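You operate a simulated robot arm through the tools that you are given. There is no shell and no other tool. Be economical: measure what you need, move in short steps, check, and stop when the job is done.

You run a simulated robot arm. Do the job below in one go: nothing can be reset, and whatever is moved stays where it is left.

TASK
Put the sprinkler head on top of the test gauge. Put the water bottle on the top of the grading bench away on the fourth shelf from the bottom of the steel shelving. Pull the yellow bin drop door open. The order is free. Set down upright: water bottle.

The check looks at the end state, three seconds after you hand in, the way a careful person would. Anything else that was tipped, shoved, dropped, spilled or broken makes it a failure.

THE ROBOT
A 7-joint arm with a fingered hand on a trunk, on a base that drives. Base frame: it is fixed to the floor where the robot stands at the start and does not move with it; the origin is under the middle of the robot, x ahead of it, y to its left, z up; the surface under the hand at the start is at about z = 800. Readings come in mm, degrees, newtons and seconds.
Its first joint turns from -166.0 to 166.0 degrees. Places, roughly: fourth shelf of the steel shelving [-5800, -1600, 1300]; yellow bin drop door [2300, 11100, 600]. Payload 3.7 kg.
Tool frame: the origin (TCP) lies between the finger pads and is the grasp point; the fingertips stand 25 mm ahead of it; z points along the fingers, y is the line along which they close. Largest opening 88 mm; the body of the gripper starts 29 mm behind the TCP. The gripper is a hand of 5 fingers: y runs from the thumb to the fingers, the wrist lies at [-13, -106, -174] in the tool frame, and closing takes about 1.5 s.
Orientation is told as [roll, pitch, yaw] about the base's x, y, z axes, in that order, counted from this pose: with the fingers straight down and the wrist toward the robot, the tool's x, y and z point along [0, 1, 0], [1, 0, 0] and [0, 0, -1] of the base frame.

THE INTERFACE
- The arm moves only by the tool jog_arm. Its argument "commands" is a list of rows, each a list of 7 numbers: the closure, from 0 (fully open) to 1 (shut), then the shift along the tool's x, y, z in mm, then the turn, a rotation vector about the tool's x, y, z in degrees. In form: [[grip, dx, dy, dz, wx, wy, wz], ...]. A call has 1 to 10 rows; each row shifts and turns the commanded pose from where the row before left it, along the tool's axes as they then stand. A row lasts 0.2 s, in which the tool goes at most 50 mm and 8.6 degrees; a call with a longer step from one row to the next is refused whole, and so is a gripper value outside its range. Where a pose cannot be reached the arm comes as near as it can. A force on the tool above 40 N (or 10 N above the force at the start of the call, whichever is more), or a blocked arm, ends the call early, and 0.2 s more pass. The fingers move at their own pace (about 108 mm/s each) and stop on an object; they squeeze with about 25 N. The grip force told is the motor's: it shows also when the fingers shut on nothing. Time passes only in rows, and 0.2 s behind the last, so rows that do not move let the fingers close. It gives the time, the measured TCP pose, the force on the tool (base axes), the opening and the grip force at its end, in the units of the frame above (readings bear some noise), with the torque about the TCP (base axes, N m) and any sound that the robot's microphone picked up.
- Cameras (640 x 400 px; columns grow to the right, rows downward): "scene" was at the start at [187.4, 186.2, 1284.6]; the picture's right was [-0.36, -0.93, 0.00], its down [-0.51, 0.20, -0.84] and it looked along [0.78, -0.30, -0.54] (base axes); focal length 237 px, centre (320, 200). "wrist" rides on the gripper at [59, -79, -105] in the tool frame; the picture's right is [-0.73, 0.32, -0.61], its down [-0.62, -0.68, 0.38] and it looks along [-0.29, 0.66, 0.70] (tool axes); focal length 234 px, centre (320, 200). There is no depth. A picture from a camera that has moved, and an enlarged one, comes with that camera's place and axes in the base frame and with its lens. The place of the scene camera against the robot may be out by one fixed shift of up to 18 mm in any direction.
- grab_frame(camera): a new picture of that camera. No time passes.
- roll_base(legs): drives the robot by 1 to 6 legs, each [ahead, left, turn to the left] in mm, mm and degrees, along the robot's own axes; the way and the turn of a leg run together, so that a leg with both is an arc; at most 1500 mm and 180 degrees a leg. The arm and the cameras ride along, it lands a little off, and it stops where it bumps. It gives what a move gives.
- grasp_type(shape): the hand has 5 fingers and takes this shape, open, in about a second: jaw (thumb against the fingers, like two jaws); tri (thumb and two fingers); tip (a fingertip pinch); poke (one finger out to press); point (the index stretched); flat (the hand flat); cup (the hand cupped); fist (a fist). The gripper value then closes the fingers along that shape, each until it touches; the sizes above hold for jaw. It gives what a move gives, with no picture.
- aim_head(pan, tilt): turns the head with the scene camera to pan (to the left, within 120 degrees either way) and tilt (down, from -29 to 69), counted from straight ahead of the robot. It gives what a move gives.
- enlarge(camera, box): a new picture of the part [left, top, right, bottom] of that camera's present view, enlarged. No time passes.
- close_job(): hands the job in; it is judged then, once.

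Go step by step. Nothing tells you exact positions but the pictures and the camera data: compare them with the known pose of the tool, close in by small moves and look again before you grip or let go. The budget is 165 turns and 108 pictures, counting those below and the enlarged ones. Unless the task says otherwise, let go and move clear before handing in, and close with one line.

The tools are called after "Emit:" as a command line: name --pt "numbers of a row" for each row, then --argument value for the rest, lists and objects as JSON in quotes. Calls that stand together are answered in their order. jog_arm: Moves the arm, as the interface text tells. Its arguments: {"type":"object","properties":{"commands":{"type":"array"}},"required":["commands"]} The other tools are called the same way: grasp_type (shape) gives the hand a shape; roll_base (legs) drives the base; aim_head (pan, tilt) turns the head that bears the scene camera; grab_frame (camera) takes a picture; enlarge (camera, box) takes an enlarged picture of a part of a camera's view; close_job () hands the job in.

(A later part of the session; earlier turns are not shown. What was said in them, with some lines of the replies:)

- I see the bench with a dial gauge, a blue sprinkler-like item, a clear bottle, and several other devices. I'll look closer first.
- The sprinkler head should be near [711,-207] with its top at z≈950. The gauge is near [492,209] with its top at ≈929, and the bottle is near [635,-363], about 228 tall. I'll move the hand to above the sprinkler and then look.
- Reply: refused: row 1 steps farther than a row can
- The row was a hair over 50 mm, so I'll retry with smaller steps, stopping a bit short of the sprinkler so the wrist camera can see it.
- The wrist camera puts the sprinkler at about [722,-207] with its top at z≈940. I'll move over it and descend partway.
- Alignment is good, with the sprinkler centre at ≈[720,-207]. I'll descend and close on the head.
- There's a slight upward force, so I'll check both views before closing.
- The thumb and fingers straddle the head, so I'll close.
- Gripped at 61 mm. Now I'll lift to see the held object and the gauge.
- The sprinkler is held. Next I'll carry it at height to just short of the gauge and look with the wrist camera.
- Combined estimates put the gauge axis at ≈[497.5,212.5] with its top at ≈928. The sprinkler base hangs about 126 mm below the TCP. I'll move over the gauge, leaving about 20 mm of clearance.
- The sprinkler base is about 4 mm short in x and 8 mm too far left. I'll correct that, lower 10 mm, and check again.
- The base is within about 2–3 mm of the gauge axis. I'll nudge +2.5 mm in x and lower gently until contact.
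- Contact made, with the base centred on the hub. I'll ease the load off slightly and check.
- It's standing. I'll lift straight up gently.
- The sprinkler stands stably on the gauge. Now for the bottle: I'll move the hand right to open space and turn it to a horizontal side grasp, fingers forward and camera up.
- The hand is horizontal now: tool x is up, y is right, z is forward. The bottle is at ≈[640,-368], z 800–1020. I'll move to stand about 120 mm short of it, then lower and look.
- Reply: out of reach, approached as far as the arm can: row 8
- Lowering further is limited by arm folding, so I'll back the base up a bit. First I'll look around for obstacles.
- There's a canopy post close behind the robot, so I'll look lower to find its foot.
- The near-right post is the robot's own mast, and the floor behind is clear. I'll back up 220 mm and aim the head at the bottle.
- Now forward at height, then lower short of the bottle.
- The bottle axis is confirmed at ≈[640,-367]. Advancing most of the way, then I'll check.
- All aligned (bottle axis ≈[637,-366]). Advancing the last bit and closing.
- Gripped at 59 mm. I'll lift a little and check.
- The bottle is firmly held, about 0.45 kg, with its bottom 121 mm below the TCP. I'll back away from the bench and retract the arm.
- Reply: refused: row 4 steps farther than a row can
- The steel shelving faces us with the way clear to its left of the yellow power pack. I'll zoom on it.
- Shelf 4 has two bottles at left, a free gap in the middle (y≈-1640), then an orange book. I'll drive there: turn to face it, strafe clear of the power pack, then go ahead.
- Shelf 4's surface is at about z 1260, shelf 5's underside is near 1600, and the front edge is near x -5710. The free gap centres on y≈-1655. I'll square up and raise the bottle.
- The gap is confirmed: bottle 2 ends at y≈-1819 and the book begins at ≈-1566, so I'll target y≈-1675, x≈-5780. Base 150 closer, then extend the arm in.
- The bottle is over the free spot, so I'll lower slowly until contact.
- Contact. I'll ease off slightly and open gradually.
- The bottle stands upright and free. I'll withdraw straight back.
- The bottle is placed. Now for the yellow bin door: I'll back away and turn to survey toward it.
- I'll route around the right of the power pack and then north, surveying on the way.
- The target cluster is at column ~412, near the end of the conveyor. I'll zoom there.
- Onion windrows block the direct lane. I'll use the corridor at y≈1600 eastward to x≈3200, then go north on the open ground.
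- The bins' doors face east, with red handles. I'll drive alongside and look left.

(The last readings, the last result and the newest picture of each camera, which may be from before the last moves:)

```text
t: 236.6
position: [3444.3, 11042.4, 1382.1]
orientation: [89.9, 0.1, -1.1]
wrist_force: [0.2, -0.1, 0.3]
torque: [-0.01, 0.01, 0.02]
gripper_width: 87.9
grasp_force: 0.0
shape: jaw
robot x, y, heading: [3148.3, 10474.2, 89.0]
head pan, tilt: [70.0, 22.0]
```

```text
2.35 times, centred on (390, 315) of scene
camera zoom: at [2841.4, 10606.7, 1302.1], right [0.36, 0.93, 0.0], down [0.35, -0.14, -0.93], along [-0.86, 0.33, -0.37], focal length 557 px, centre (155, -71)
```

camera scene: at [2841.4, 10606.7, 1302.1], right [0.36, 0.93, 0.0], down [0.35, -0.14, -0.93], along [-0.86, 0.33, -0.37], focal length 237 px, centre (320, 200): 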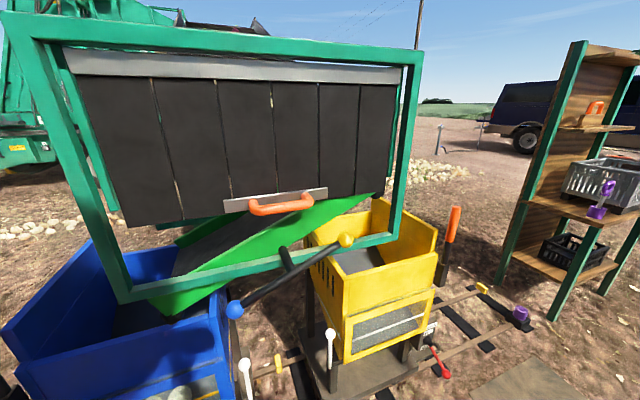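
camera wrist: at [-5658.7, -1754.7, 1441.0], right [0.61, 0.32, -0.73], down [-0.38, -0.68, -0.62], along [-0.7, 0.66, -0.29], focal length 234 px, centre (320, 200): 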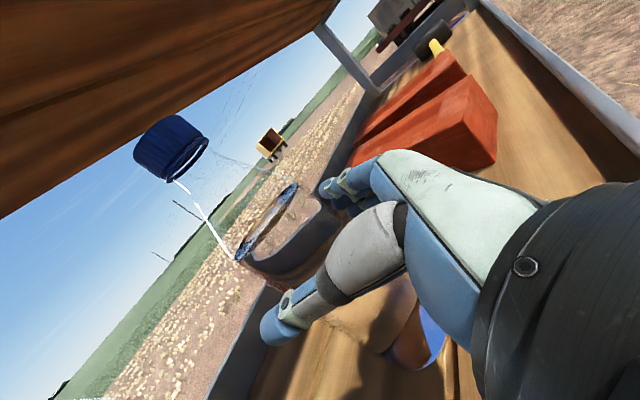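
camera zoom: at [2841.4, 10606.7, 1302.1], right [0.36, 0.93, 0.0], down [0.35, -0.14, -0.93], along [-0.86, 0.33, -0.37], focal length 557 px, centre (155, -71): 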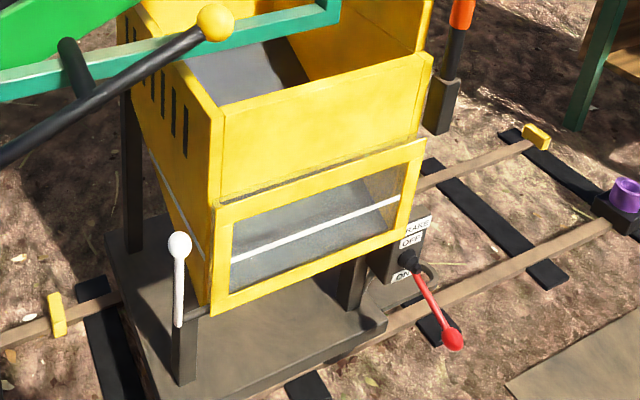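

The yellow bin's drop door (windowed frame) is on its east side, around y 10910–11320, z 355–600, x≈2300. I'll drive level with it and turn to face it.

Emit:
roll_base --legs '[[620, -80, 0], [0, 0, 91]]'

Emit:
aim_head --pan 0 --tilt 38

Emit:
grab_frame --camera "scene"

```text
t: 244.0
position: [2664.3, 11381.7, 1382.7]
orientation: [89.9, 0.1, 90.1]
wrist_force: [0.2, 0.3, -0.5]
torque: [0.03, 0.01, -0.02]
gripper_width: 87.6
grasp_force: 0.0
shape: jaw
robot x, y, heading: [3239.1, 11095.3, -180.0]
head pan, tilt: [70.0, 22.0]
```

```text
t: 245.4
position: [2665.4, 11380.5, 1382.7]
orientation: [89.9, 0.2, 90.1]
wrist_force: [0.6, -0.5, 0.2]
torque: [0.01, -0.01, 0.01]
gripper_width: 87.9
grasp_force: 0.0
shape: jaw
robot x, y, heading: [3238.6, 11097.5, -180.0]
head pan, tilt: [0.0, 38.0]
```

```text
33 pictures are left
camera scene: at [3056.6, 10863.4, 1276.9], right [0.0, 1.0, 0.0], down [0.62, 0.0, -0.79], along [-0.79, 0.0, -0.62], focal length 237 px, centre (320, 200)
```

scene: 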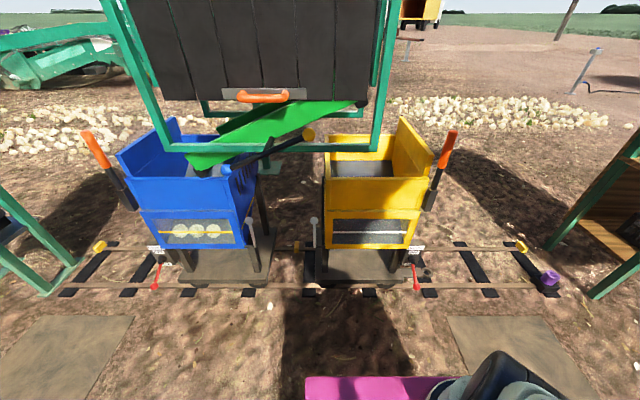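

Emit:
enlarge --camera "scene" --box '[300, 180, 440, 300]'

Emit:
enlarge --camera "scene" --box '[120, 190, 300, 300]'

```text
3.33 times, centred on (370, 240) of scene
camera zoom: at [3056.6, 10863.4, 1276.9], right [0.0, 1.0, 0.0], down [0.62, 0.0, -0.79], along [-0.79, 0.0, -0.62], focal length 789 px, centre (153, 67)
```

zoom: 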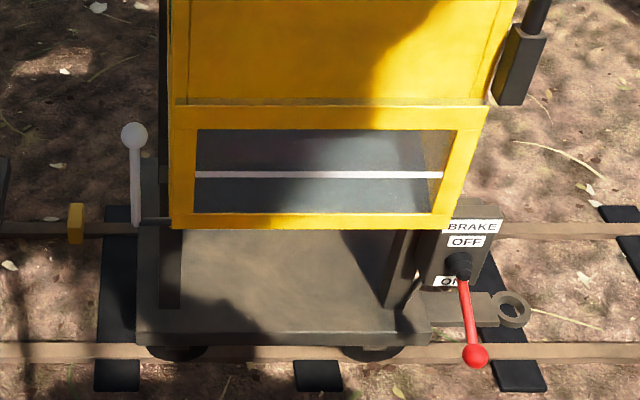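

```text
3.56 times, centred on (210, 245) of scene
camera zoom: at [3056.6, 10863.4, 1276.9], right [0.0, 1.0, 0.0], down [0.62, 0.0, -0.79], along [-0.79, 0.0, -0.62], focal length 842 px, centre (711, 40)
```

zoom: 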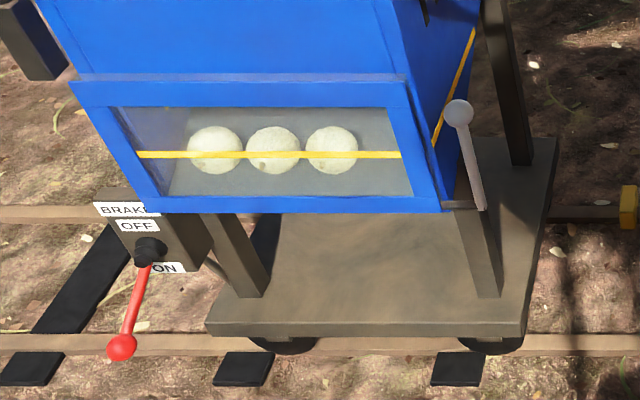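

The door hinges at its bottom with a white-knobbed lever beside it: knob at ≈[2357,10836,627], pivot z≈467. I'll back off, line up laterally, and lower the hand in free space first.

Emit:
roll_base --legs '[[-300, 0, 0], [0, 360, 0]]'

Emit:
jog_arm --pt "0 -42 -18.5 15 0 0 0" --pt "0 -42 -18.5 15 0 0 0" --pt "0 -42 -18.5 15 0 0 0" --pt "0 -42 -18.5 15 0 0 0" --pt "0 -42 -18.5 15 0 0 0" --pt "0 -42 -18.5 15 0 0 0" --pt "0 -42 -18.5 15 0 0 0" --pt "0 -42 -18.5 15 0 0 0" --pt "0 -42 -18.5 15 0 0 0" --pt "0 -42 -18.5 15 0 0 0"

Emit:
jog_arm --pt "0 -47 0 11 0 0 0" --pt "0 -47 0 11 0 0 0" --pt "0 -47 0 11 0 0 0" --pt "0 -47 0 11 0 0 0" --pt "0 -47 0 11 0 0 0" --pt "0 -47 0 11 0 0 0" --pt "0 -47 0 11 0 0 0" --pt "0 0 0 0 0 0 0"

Emit:
grab_frame --camera "wrist"

Emit:
grab_frame --camera "scene"

```text
t: 249.4
position: [2965.6, 11019.2, 1383.0]
orientation: [89.9, 0.1, 90.2]
wrist_force: [-0.2, 0.9, -0.2]
torque: [0.02, 0.0, 0.02]
gripper_width: 87.8
grasp_force: 0.1
shape: jaw
robot x, y, heading: [3536.3, 10731.7, -179.9]
head pan, tilt: [0.0, 38.0]
```

```text
t: 251.6
position: [2808.1, 10831.0, 967.4]
orientation: [89.9, 0.0, 90.2]
wrist_force: [-0.1, 0.1, 0.4]
torque: [0.01, 0.01, 0.0]
gripper_width: 87.6
grasp_force: 0.0
shape: jaw
out of reach, approached as far as the arm can: row 9, 10
robot x, y, heading: [3539.0, 10737.0, -179.6]
head pan, tilt: [0.0, 38.0]
```

```text
t: 253.4
position: [2728.0, 10827.7, 639.8]
orientation: [90.0, 0.1, 90.2]
wrist_force: [-0.1, -0.7, -0.1]
torque: [0.02, -0.03, 0.01]
gripper_width: 87.7
grasp_force: 0.0
shape: jaw
out of reach, approached as far as the arm can: row 1
robot x, y, heading: [3538.5, 10738.1, -179.8]
head pan, tilt: [0.0, 38.0]
```

```text
30 pictures are left
camera wrist: at [2832.2, 10749.5, 698.9], right [0.61, 0.32, -0.73], down [-0.38, -0.68, -0.62], along [-0.7, 0.65, -0.29], focal length 234 px, centre (320, 200)
```

wrist: 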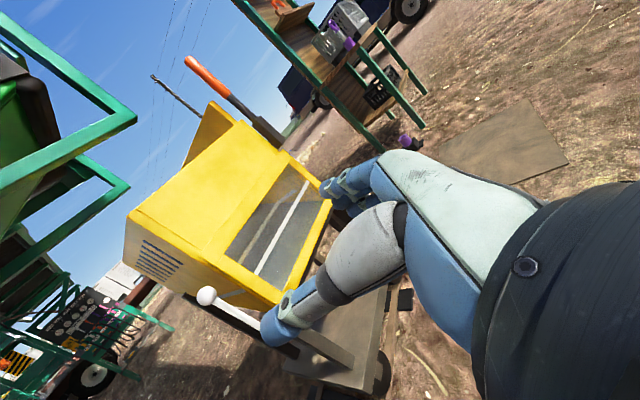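

```text
29 pictures are left
camera scene: at [3357.6, 10503.2, 1276.9], right [0.0, 1.0, 0.0], down [0.62, 0.0, -0.79], along [-0.79, 0.0, -0.62], focal length 237 px, centre (320, 200)
```

scene: 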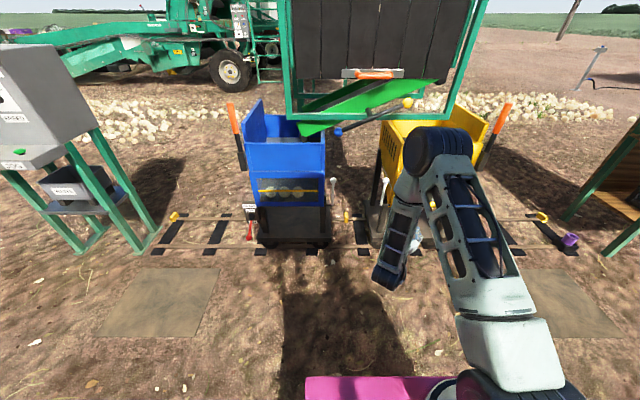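

The arm works here and the wrist view confirms the knob at about [2357,10839,620]. I'll extend the arm to keep the elbow back from the gantry, then re-measure.

Emit:
jog_arm --pt "0 -3 0 40 0 0 0" --pt "0 -3 0 40 0 0 0" --pt "0 -3 0 40 0 0 0" --pt "0 -3 0 40 0 0 0" --pt "0 -3 0 40 0 0 0" --pt "0 0 0 20 0 0 0" --pt "0 0 0 0 0 0 0"

Emit:
grab_frame --camera "wrist"

Emit:
grab_frame --camera "scene"

```text
t: 255.0
position: [2506.8, 10828.2, 624.1]
orientation: [89.9, 0.1, 90.1]
wrist_force: [-0.7, 0.0, 0.3]
torque: [-0.02, 0.03, 0.01]
gripper_width: 87.5
grasp_force: 0.0
shape: jaw
robot x, y, heading: [3541.0, 10738.2, -179.8]
head pan, tilt: [0.0, 38.0]
```

```text
28 pictures are left
camera wrist: at [2611.6, 10749.4, 683.6], right [0.61, 0.32, -0.73], down [-0.38, -0.68, -0.62], along [-0.7, 0.65, -0.29], focal length 234 px, centre (320, 200)
```

wrist: 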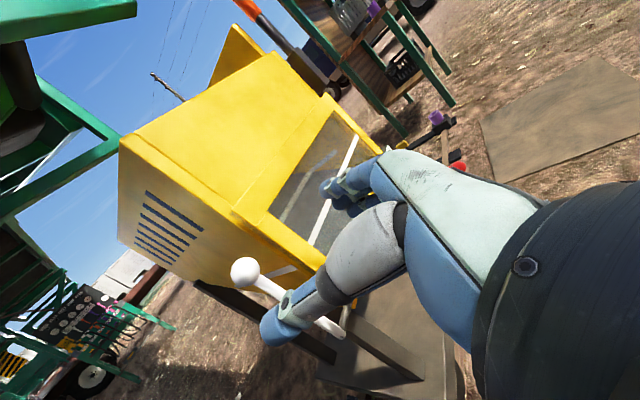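

```text
27 pictures are left
camera scene: at [3357.6, 10503.2, 1276.9], right [0.0, 1.0, 0.0], down [0.62, 0.0, -0.79], along [-0.79, 0.0, -0.62], focal length 237 px, centre (320, 200)
```

scene: 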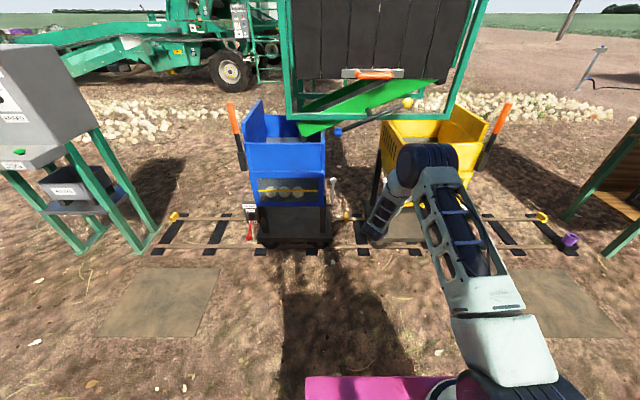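

The knob triangulates to [2335,10843,618], pivot z≈466, door edge at y≈10891. I'll narrow the grip to ~64 mm, align, and approach.

Emit:
jog_arm --pt "0.27 -5 8 0 0 0 0" --pt "0.27 0 0 35 0 0 0" --pt "0.27 0 0 35 0 0 0" --pt "0.27 0 0 20 0 0 0" --pt "0.27 0 0 0 0 0 0"

Emit:
grab_frame --camera "wrist"

Emit:
enlarge --camera "scene" --box '[300, 80, 520, 280]'

```text
t: 256.2
position: [2416.4, 10837.3, 618.8]
orientation: [89.9, 0.1, 90.2]
wrist_force: [0.1, -0.1, 0.7]
torque: [0.01, 0.0, 0.01]
gripper_width: 64.4
grasp_force: 0.1
shape: jaw
robot x, y, heading: [3537.1, 10737.9, -180.2]
head pan, tilt: [0.0, 38.0]
```

```text
26 pictures are left
camera wrist: at [2520.8, 10757.4, 678.3], right [0.61, 0.32, -0.73], down [-0.38, -0.68, -0.62], along [-0.7, 0.65, -0.29], focal length 234 px, centre (320, 200)
```

wrist: 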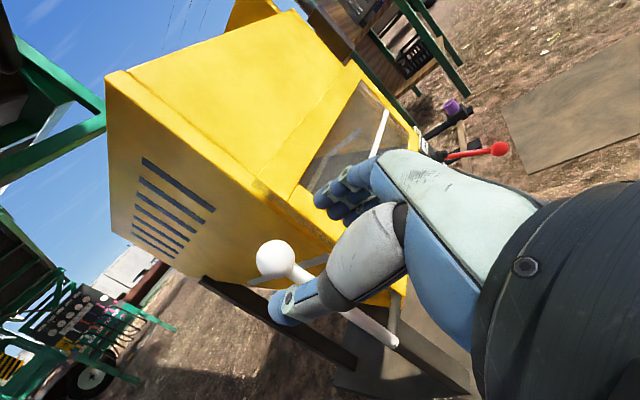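

```text
2.00 times, centred on (410, 180) of scene
camera zoom: at [3357.6, 10503.2, 1276.9], right [0.0, 1.0, 0.0], down [0.62, 0.0, -0.79], along [-0.79, 0.0, -0.62], focal length 474 px, centre (140, 240)
```

zoom: 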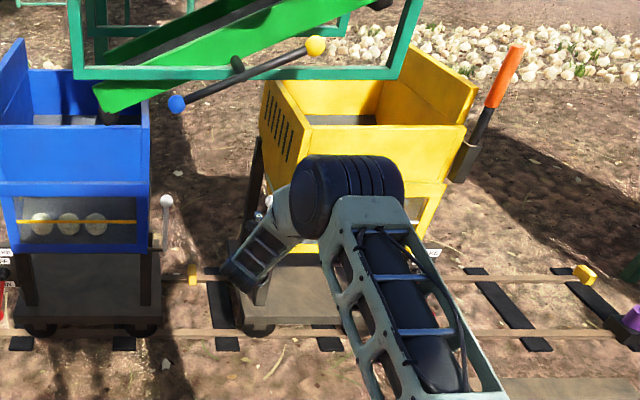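

Emit:
jog_arm --pt "0.29 0 -2 20 0 0 0" --pt "0.29 0 0 20 0 0 0" --pt "0.29 0 0 10 0 0 0" --pt "0.29 0 0 0 0 0 0"

Emit:
grab_frame --camera "wrist"

```text
t: 257.2
position: [2365.3, 10834.4, 619.8]
orientation: [89.8, 0.2, 90.2]
wrist_force: [0.6, 0.8, 0.5]
torque: [-0.02, -0.02, -0.01]
gripper_width: 62.7
grasp_force: 0.0
shape: jaw
robot x, y, heading: [3541.9, 10737.6, -179.9]
head pan, tilt: [0.0, 38.0]
```

```text
24 pictures are left
camera wrist: at [2470.9, 10755.0, 678.5], right [0.61, 0.32, -0.73], down [-0.38, -0.68, -0.62], along [-0.7, 0.65, -0.29], focal length 234 px, centre (320, 200)
```

wrist: 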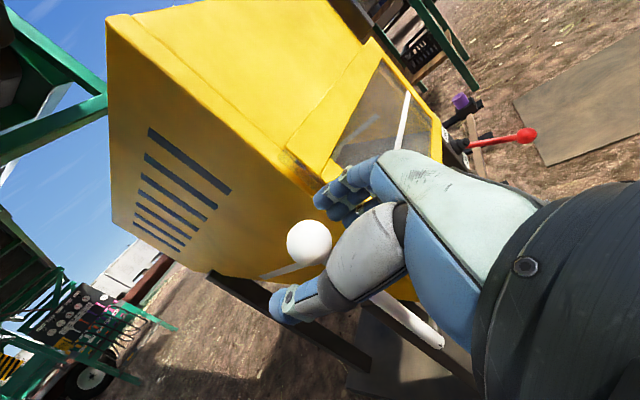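

Aligned. Advancing 15 mm and closing on the knob.

Emit:
jog_arm --pt "0.29 -3 0 8 0 0 0" --pt "0.29 0 0 8 0 0 0" --pt "0.45 0 0 0 0 0 0" --pt "0.6 0 0 0 0 0 0" --pt "0.8 0 0 0 0 0 0" --pt "1 0 0 0 0 0 0" --pt "1 0 0 0 0 0 0" --pt "1 0 0 0 0 0 0" --pt "1 0 0 0 0 0 0"

Emit:
grab_frame --camera "wrist"

```text
t: 259.2
position: [2350.0, 10834.7, 617.1]
orientation: [90.0, 0.1, 90.2]
wrist_force: [-2.7, 10.6, 0.4]
torque: [0.1, 0.01, -0.23]
gripper_width: 32.2
grasp_force: 25.0
shape: jaw
robot x, y, heading: [3537.7, 10733.1, -179.8]
head pan, tilt: [0.0, 38.0]
```

```text
23 pictures are left
camera wrist: at [2455.0, 10755.3, 675.7], right [0.61, 0.32, -0.73], down [-0.38, -0.68, -0.62], along [-0.7, 0.65, -0.29], focal length 234 px, centre (320, 200)
```

wrist: 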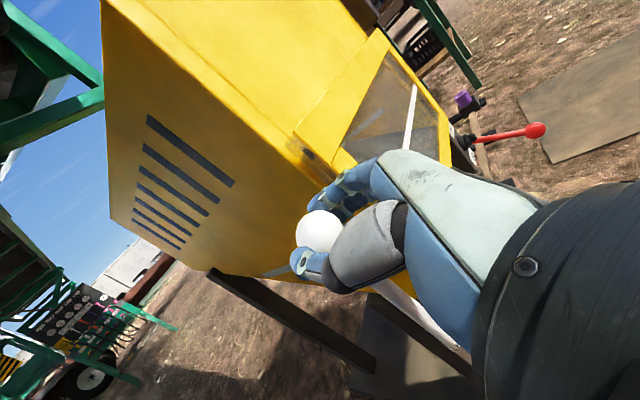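

Gripped. I'll relieve the lateral offset and begin pulling along the arc (radius ≈152 mm).

Emit:
jog_arm --pt "1 0 8 0 0 0 0" --pt "1 -0.8 0 -15.9 0 0 0" --pt "1 -2.5 0 -15.7 0 0 0" --pt "1 0 0 0 0 0 0"

Emit:
grab_frame --camera "wrist"

```text
t: 260.2
position: [2382.1, 10841.4, 613.2]
orientation: [89.9, 0.1, 90.3]
wrist_force: [-0.7, -11.0, -1.2]
torque: [-0.02, 0.07, 0.31]
gripper_width: 29.6
grasp_force: 24.3
shape: jaw
robot x, y, heading: [3539.8, 10738.1, -179.8]
head pan, tilt: [0.0, 38.0]
```

```text
22 pictures are left
camera wrist: at [2487.0, 10762.3, 672.2], right [0.61, 0.32, -0.73], down [-0.38, -0.68, -0.62], along [-0.7, 0.65, -0.29], focal length 234 px, centre (320, 200)
```

wrist: 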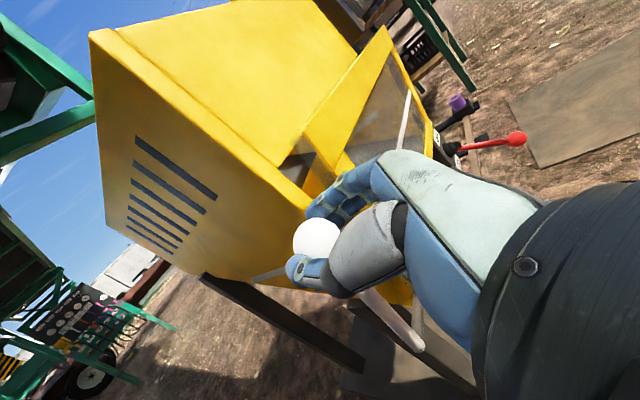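

The door is moving with the lever. Continuing along the arc with a slight lateral relief.

Emit:
jog_arm --pt "1 -4.1 -4 -15.4 0 0 0" --pt "1 -5.7 0 -14.8 0 0 0" --pt "1 -7.2 0 -14.2 0 0 0" --pt "1 -8.6 0 -13.3 0 0 0" --pt "1 0 0 0 0 0 0"

Emit:
grab_frame --camera "wrist"

```text
t: 261.4
position: [2440.6, 10839.4, 588.0]
orientation: [89.9, 0.1, 90.1]
wrist_force: [-0.9, 2.8, -2.5]
torque: [-0.01, 0.11, -0.07]
gripper_width: 30.2
grasp_force: 25.0
shape: jaw
robot x, y, heading: [3537.8, 10736.2, -179.9]
head pan, tilt: [0.0, 38.0]
```

```text
21 pictures are left
camera wrist: at [2544.3, 10759.7, 646.7], right [0.61, 0.32, -0.73], down [-0.38, -0.68, -0.62], along [-0.7, 0.65, -0.29], focal length 234 px, centre (320, 200)
```

wrist: 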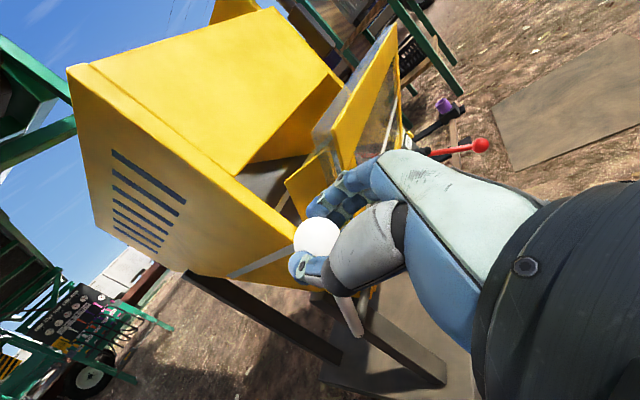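

Going well. Continuing to ~66°.

Emit:
jog_arm --pt "1 -9.9 0 -12.4 0 0 0" --pt "1 -11 0 -11.3 0 0 0" --pt "1 -12 0 -10.1 0 0 0" --pt "1 -13 0 -8.9 0 0 0" --pt "1 -13.9 0 -7.5 0 0 0" --pt "1 0 0 0 0 0 0"

Emit:
grab_frame --camera "wrist"

```text
t: 262.8
position: [2490.5, 10838.5, 527.9]
orientation: [89.9, 0.1, 90.2]
wrist_force: [9.0, 2.7, 1.9]
torque: [0.07, 0.24, -0.16]
gripper_width: 31.0
grasp_force: 25.3
shape: jaw
robot x, y, heading: [3538.2, 10735.3, -179.8]
head pan, tilt: [0.0, 38.0]
```

```text
20 pictures are left
camera wrist: at [2595.3, 10759.0, 586.5], right [0.61, 0.32, -0.73], down [-0.38, -0.68, -0.62], along [-0.7, 0.65, -0.29], focal length 234 px, centre (320, 200)
```

wrist: 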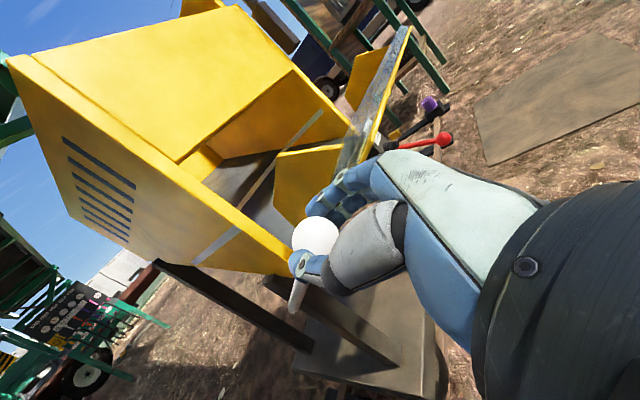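

About 65° open with mild force. Continuing toward horizontal in small steps.

Emit:
jog_arm --pt "1 -14 0 -8 0 0 0" --pt "1 -14 0 -5 0 0 0" --pt "1 -10 0 -2 0 0 0" --pt "1 0 0 0 0 0 0"

Emit:
grab_frame --camera "wrist"

```text
t: 263.8
position: [2505.0, 10839.1, 487.8]
orientation: [89.9, 0.1, 90.2]
wrist_force: [6.4, -0.7, -0.3]
torque: [-0.02, 0.12, -0.1]
gripper_width: 30.9
grasp_force: 24.8
shape: jaw
robot x, y, heading: [3543.5, 10735.5, -180.1]
head pan, tilt: [0.0, 38.0]
```

```text
19 pictures are left
camera wrist: at [2610.3, 10759.4, 548.5], right [0.61, 0.32, -0.72], down [-0.38, -0.68, -0.62], along [-0.7, 0.65, -0.29], focal length 234 px, centre (320, 200)
```

wrist: 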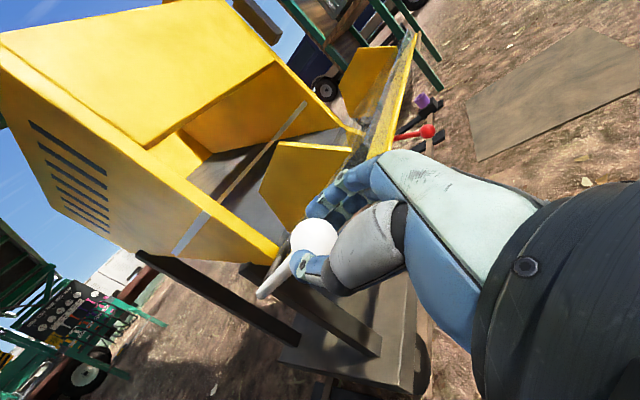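

Emit:
jog_arm --pt "1 -10 0 -2 0 0 0" --pt "1 -10 0 0 0 0 0" --pt "1 -8 0 0 0 0 0" --pt "1 0 0 0 0 0 0"

Emit:
grab_frame --camera "wrist"

```text
t: 264.8
position: [2507.0, 10838.2, 461.4]
orientation: [89.9, 0.1, 90.2]
wrist_force: [20.3, -2.7, -0.7]
torque: [-0.02, 0.12, -0.13]
gripper_width: 31.2
grasp_force: 25.3
shape: jaw
robot x, y, heading: [3535.3, 10739.4, -180.0]
head pan, tilt: [0.0, 38.0]
```

```text
18 pictures are left
camera wrist: at [2612.4, 10759.4, 521.0], right [0.61, 0.32, -0.73], down [-0.38, -0.68, -0.62], along [-0.7, 0.65, -0.29], focal length 234 px, centre (320, 200)
```

wrist: 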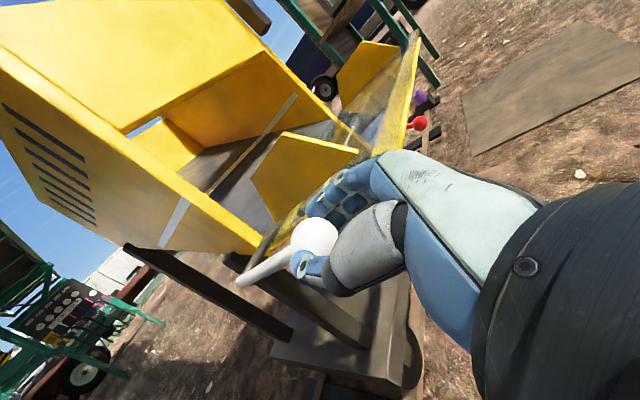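

Roughly horizontal; the knob is pressing into the hand, so I'll back off 6 mm and lower a bit more to see if there's a stop.

Emit:
jog_arm --pt "1 0 0 -5 0 0 0" --pt "1 -8 0 -1 0 0 0" --pt "1 -8 0 1 0 0 0" --pt "1 0 0 0 0 0 0"

```text
t: 265.8
position: [2511.3, 10839.1, 445.7]
orientation: [90.0, 0.1, 90.1]
wrist_force: [-2.5, -0.4, -1.7]
torque: [-0.01, 0.05, -0.04]
gripper_width: 29.9
grasp_force: 25.3
shape: jaw
robot x, y, heading: [3540.8, 10735.2, -180.0]
head pan, tilt: [0.0, 38.0]
```

Emit:
jog_arm --pt "1 -9 0 2 0 0 0" --pt "1 -9 0 3 0 0 0" --pt "1 -9 0 4 0 0 0" --pt "1 0 0 0 0 0 0"

Emit:
grab_frame --camera "wrist"

```text
t: 266.8
position: [2504.6, 10838.8, 417.4]
orientation: [89.6, 0.1, 90.2]
wrist_force: [27.4, -3.3, -9.1]
torque: [-0.16, -0.13, -0.13]
gripper_width: 31.1
grasp_force: 24.9
shape: jaw
robot x, y, heading: [3541.4, 10736.6, -180.0]
head pan, tilt: [0.0, 38.0]
```

```text
17 pictures are left
camera wrist: at [2609.4, 10759.5, 477.3], right [0.61, 0.32, -0.72], down [-0.38, -0.68, -0.62], along [-0.7, 0.65, -0.29], focal length 234 px, centre (320, 200)
```

wrist: 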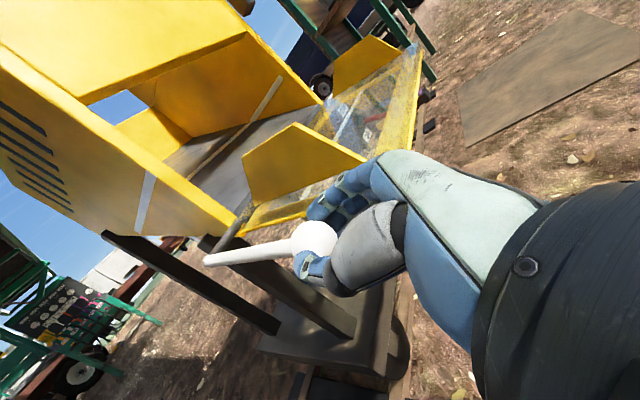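

The door is past horizontal. I'll relieve the force, open the fingers modestly, and withdraw straight back.

Emit:
jog_arm --pt "1 0 0 -6 0 0 0" --pt "0.55 0 0 0 0 0 0" --pt "0.4 0 0 0 0 0 0" --pt "0.32 0 -2 0 0 0 0" --pt "0.32 0 0 0 0 0 0"

Emit:
grab_frame --camera "wrist"

```text
t: 268.0
position: [2508.3, 10836.9, 419.4]
orientation: [90.0, 0.2, 90.1]
wrist_force: [0.4, -0.4, 0.6]
torque: [-0.02, 0.01, 0.03]
gripper_width: 59.4
grasp_force: 0.0
shape: jaw
robot x, y, heading: [3538.1, 10738.2, -179.6]
head pan, tilt: [0.0, 38.0]
```

```text
16 pictures are left
camera wrist: at [2614.2, 10757.7, 478.4], right [0.61, 0.32, -0.73], down [-0.38, -0.68, -0.62], along [-0.7, 0.65, -0.29], focal length 234 px, centre (320, 200)
```

wrist: 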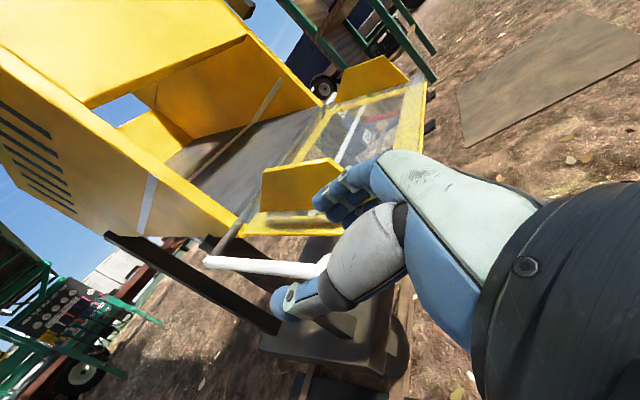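

Released; now withdrawing.

Emit:
jog_arm --pt "0.32 0 0 -10 0 0 0" --pt "0.32 0 0 -20 0 0 0" --pt "0.3 0 0 -30 0 0 0" --pt "0.3 0 0 -40 0 0 0" --pt "0.3 0 0 0 0 0 0"

Emit:
grab_frame --camera "wrist"

Emit:
grab_frame --camera "scene"

```text
t: 269.2
position: [2608.9, 10837.8, 419.4]
orientation: [89.9, 0.1, 90.1]
wrist_force: [-0.3, 0.3, -0.3]
torque: [0.0, 0.03, 0.0]
gripper_width: 61.4
grasp_force: 0.1
shape: jaw
robot x, y, heading: [3539.2, 10734.2, -179.9]
head pan, tilt: [0.0, 38.0]
```

```text
15 pictures are left
camera wrist: at [2714.3, 10758.7, 478.2], right [0.61, 0.32, -0.73], down [-0.38, -0.68, -0.62], along [-0.7, 0.65, -0.29], focal length 234 px, centre (320, 200)
```

wrist: 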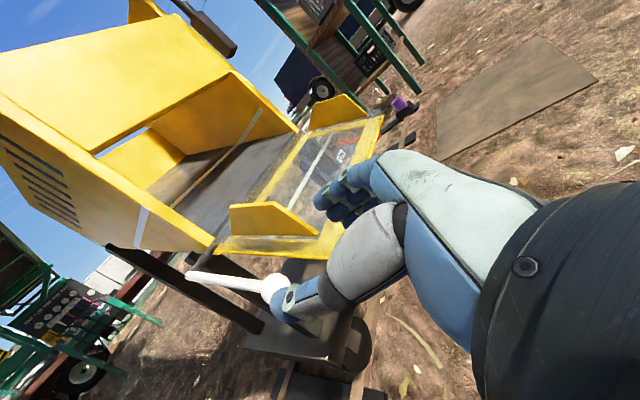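

```text
14 pictures are left
camera scene: at [3357.6, 10503.2, 1276.9], right [0.0, 1.0, 0.0], down [0.62, 0.0, -0.79], along [-0.79, 0.0, -0.62], focal length 237 px, centre (320, 200)
```

scene: 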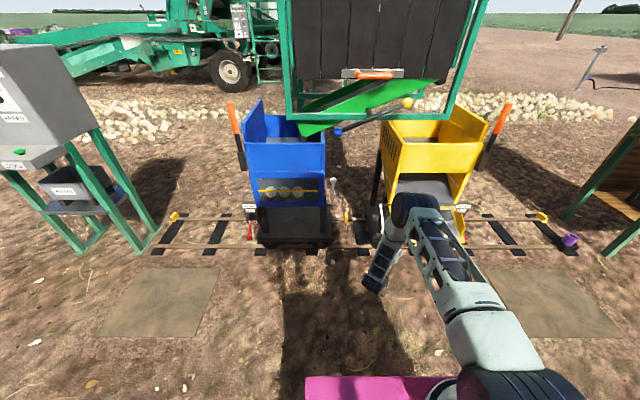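

The door hangs open. I'll back the robot clear and take a last look.

Emit:
roll_base --legs '[[-400, 0, 0]]'

Emit:
enlarge --camera "scene" --box '[220, 70, 520, 260]'

```text
t: 271.7
position: [3006.8, 10838.9, 418.7]
orientation: [89.8, 0.1, 90.3]
wrist_force: [0.8, 0.8, 0.0]
torque: [-0.01, -0.02, 0.02]
gripper_width: 61.5
grasp_force: 0.0
shape: jaw
robot x, y, heading: [3938.2, 10736.6, -179.7]
head pan, tilt: [0.0, 38.0]
```

```text
2.11 times, centred on (370, 165) of scene
camera zoom: at [3755.7, 10504.5, 1276.9], right [0.0, 1.0, 0.0], down [0.62, 0.0, -0.79], along [-0.79, 0.0, -0.62], focal length 499 px, centre (215, 274)
```

zoom: 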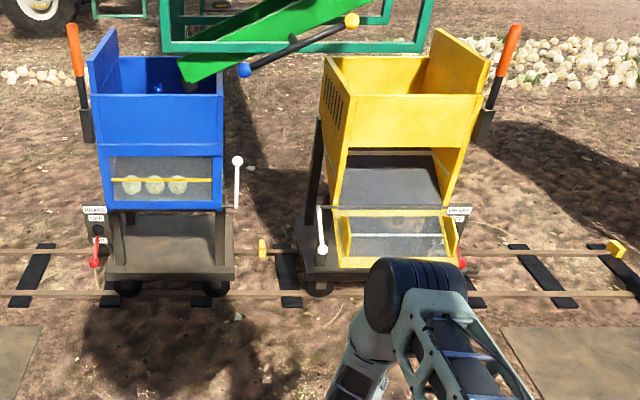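

The yellow door is fully open, the bottle is on the fourth shelf, and the sprinkler is on the gauge, so I'm handing in.

Emit:
close_job

```text
The job is handed in.
```

All three parts are done and the job is handed in: the sprinkler head stands on the test gauge, the water bottle stands upright on the fourth shelf of the steel shelving, and the yellow bin drop door hangs open. I last saw the sprinkler and bottle standing just after placing each one. I did not go back to check them before handing in.
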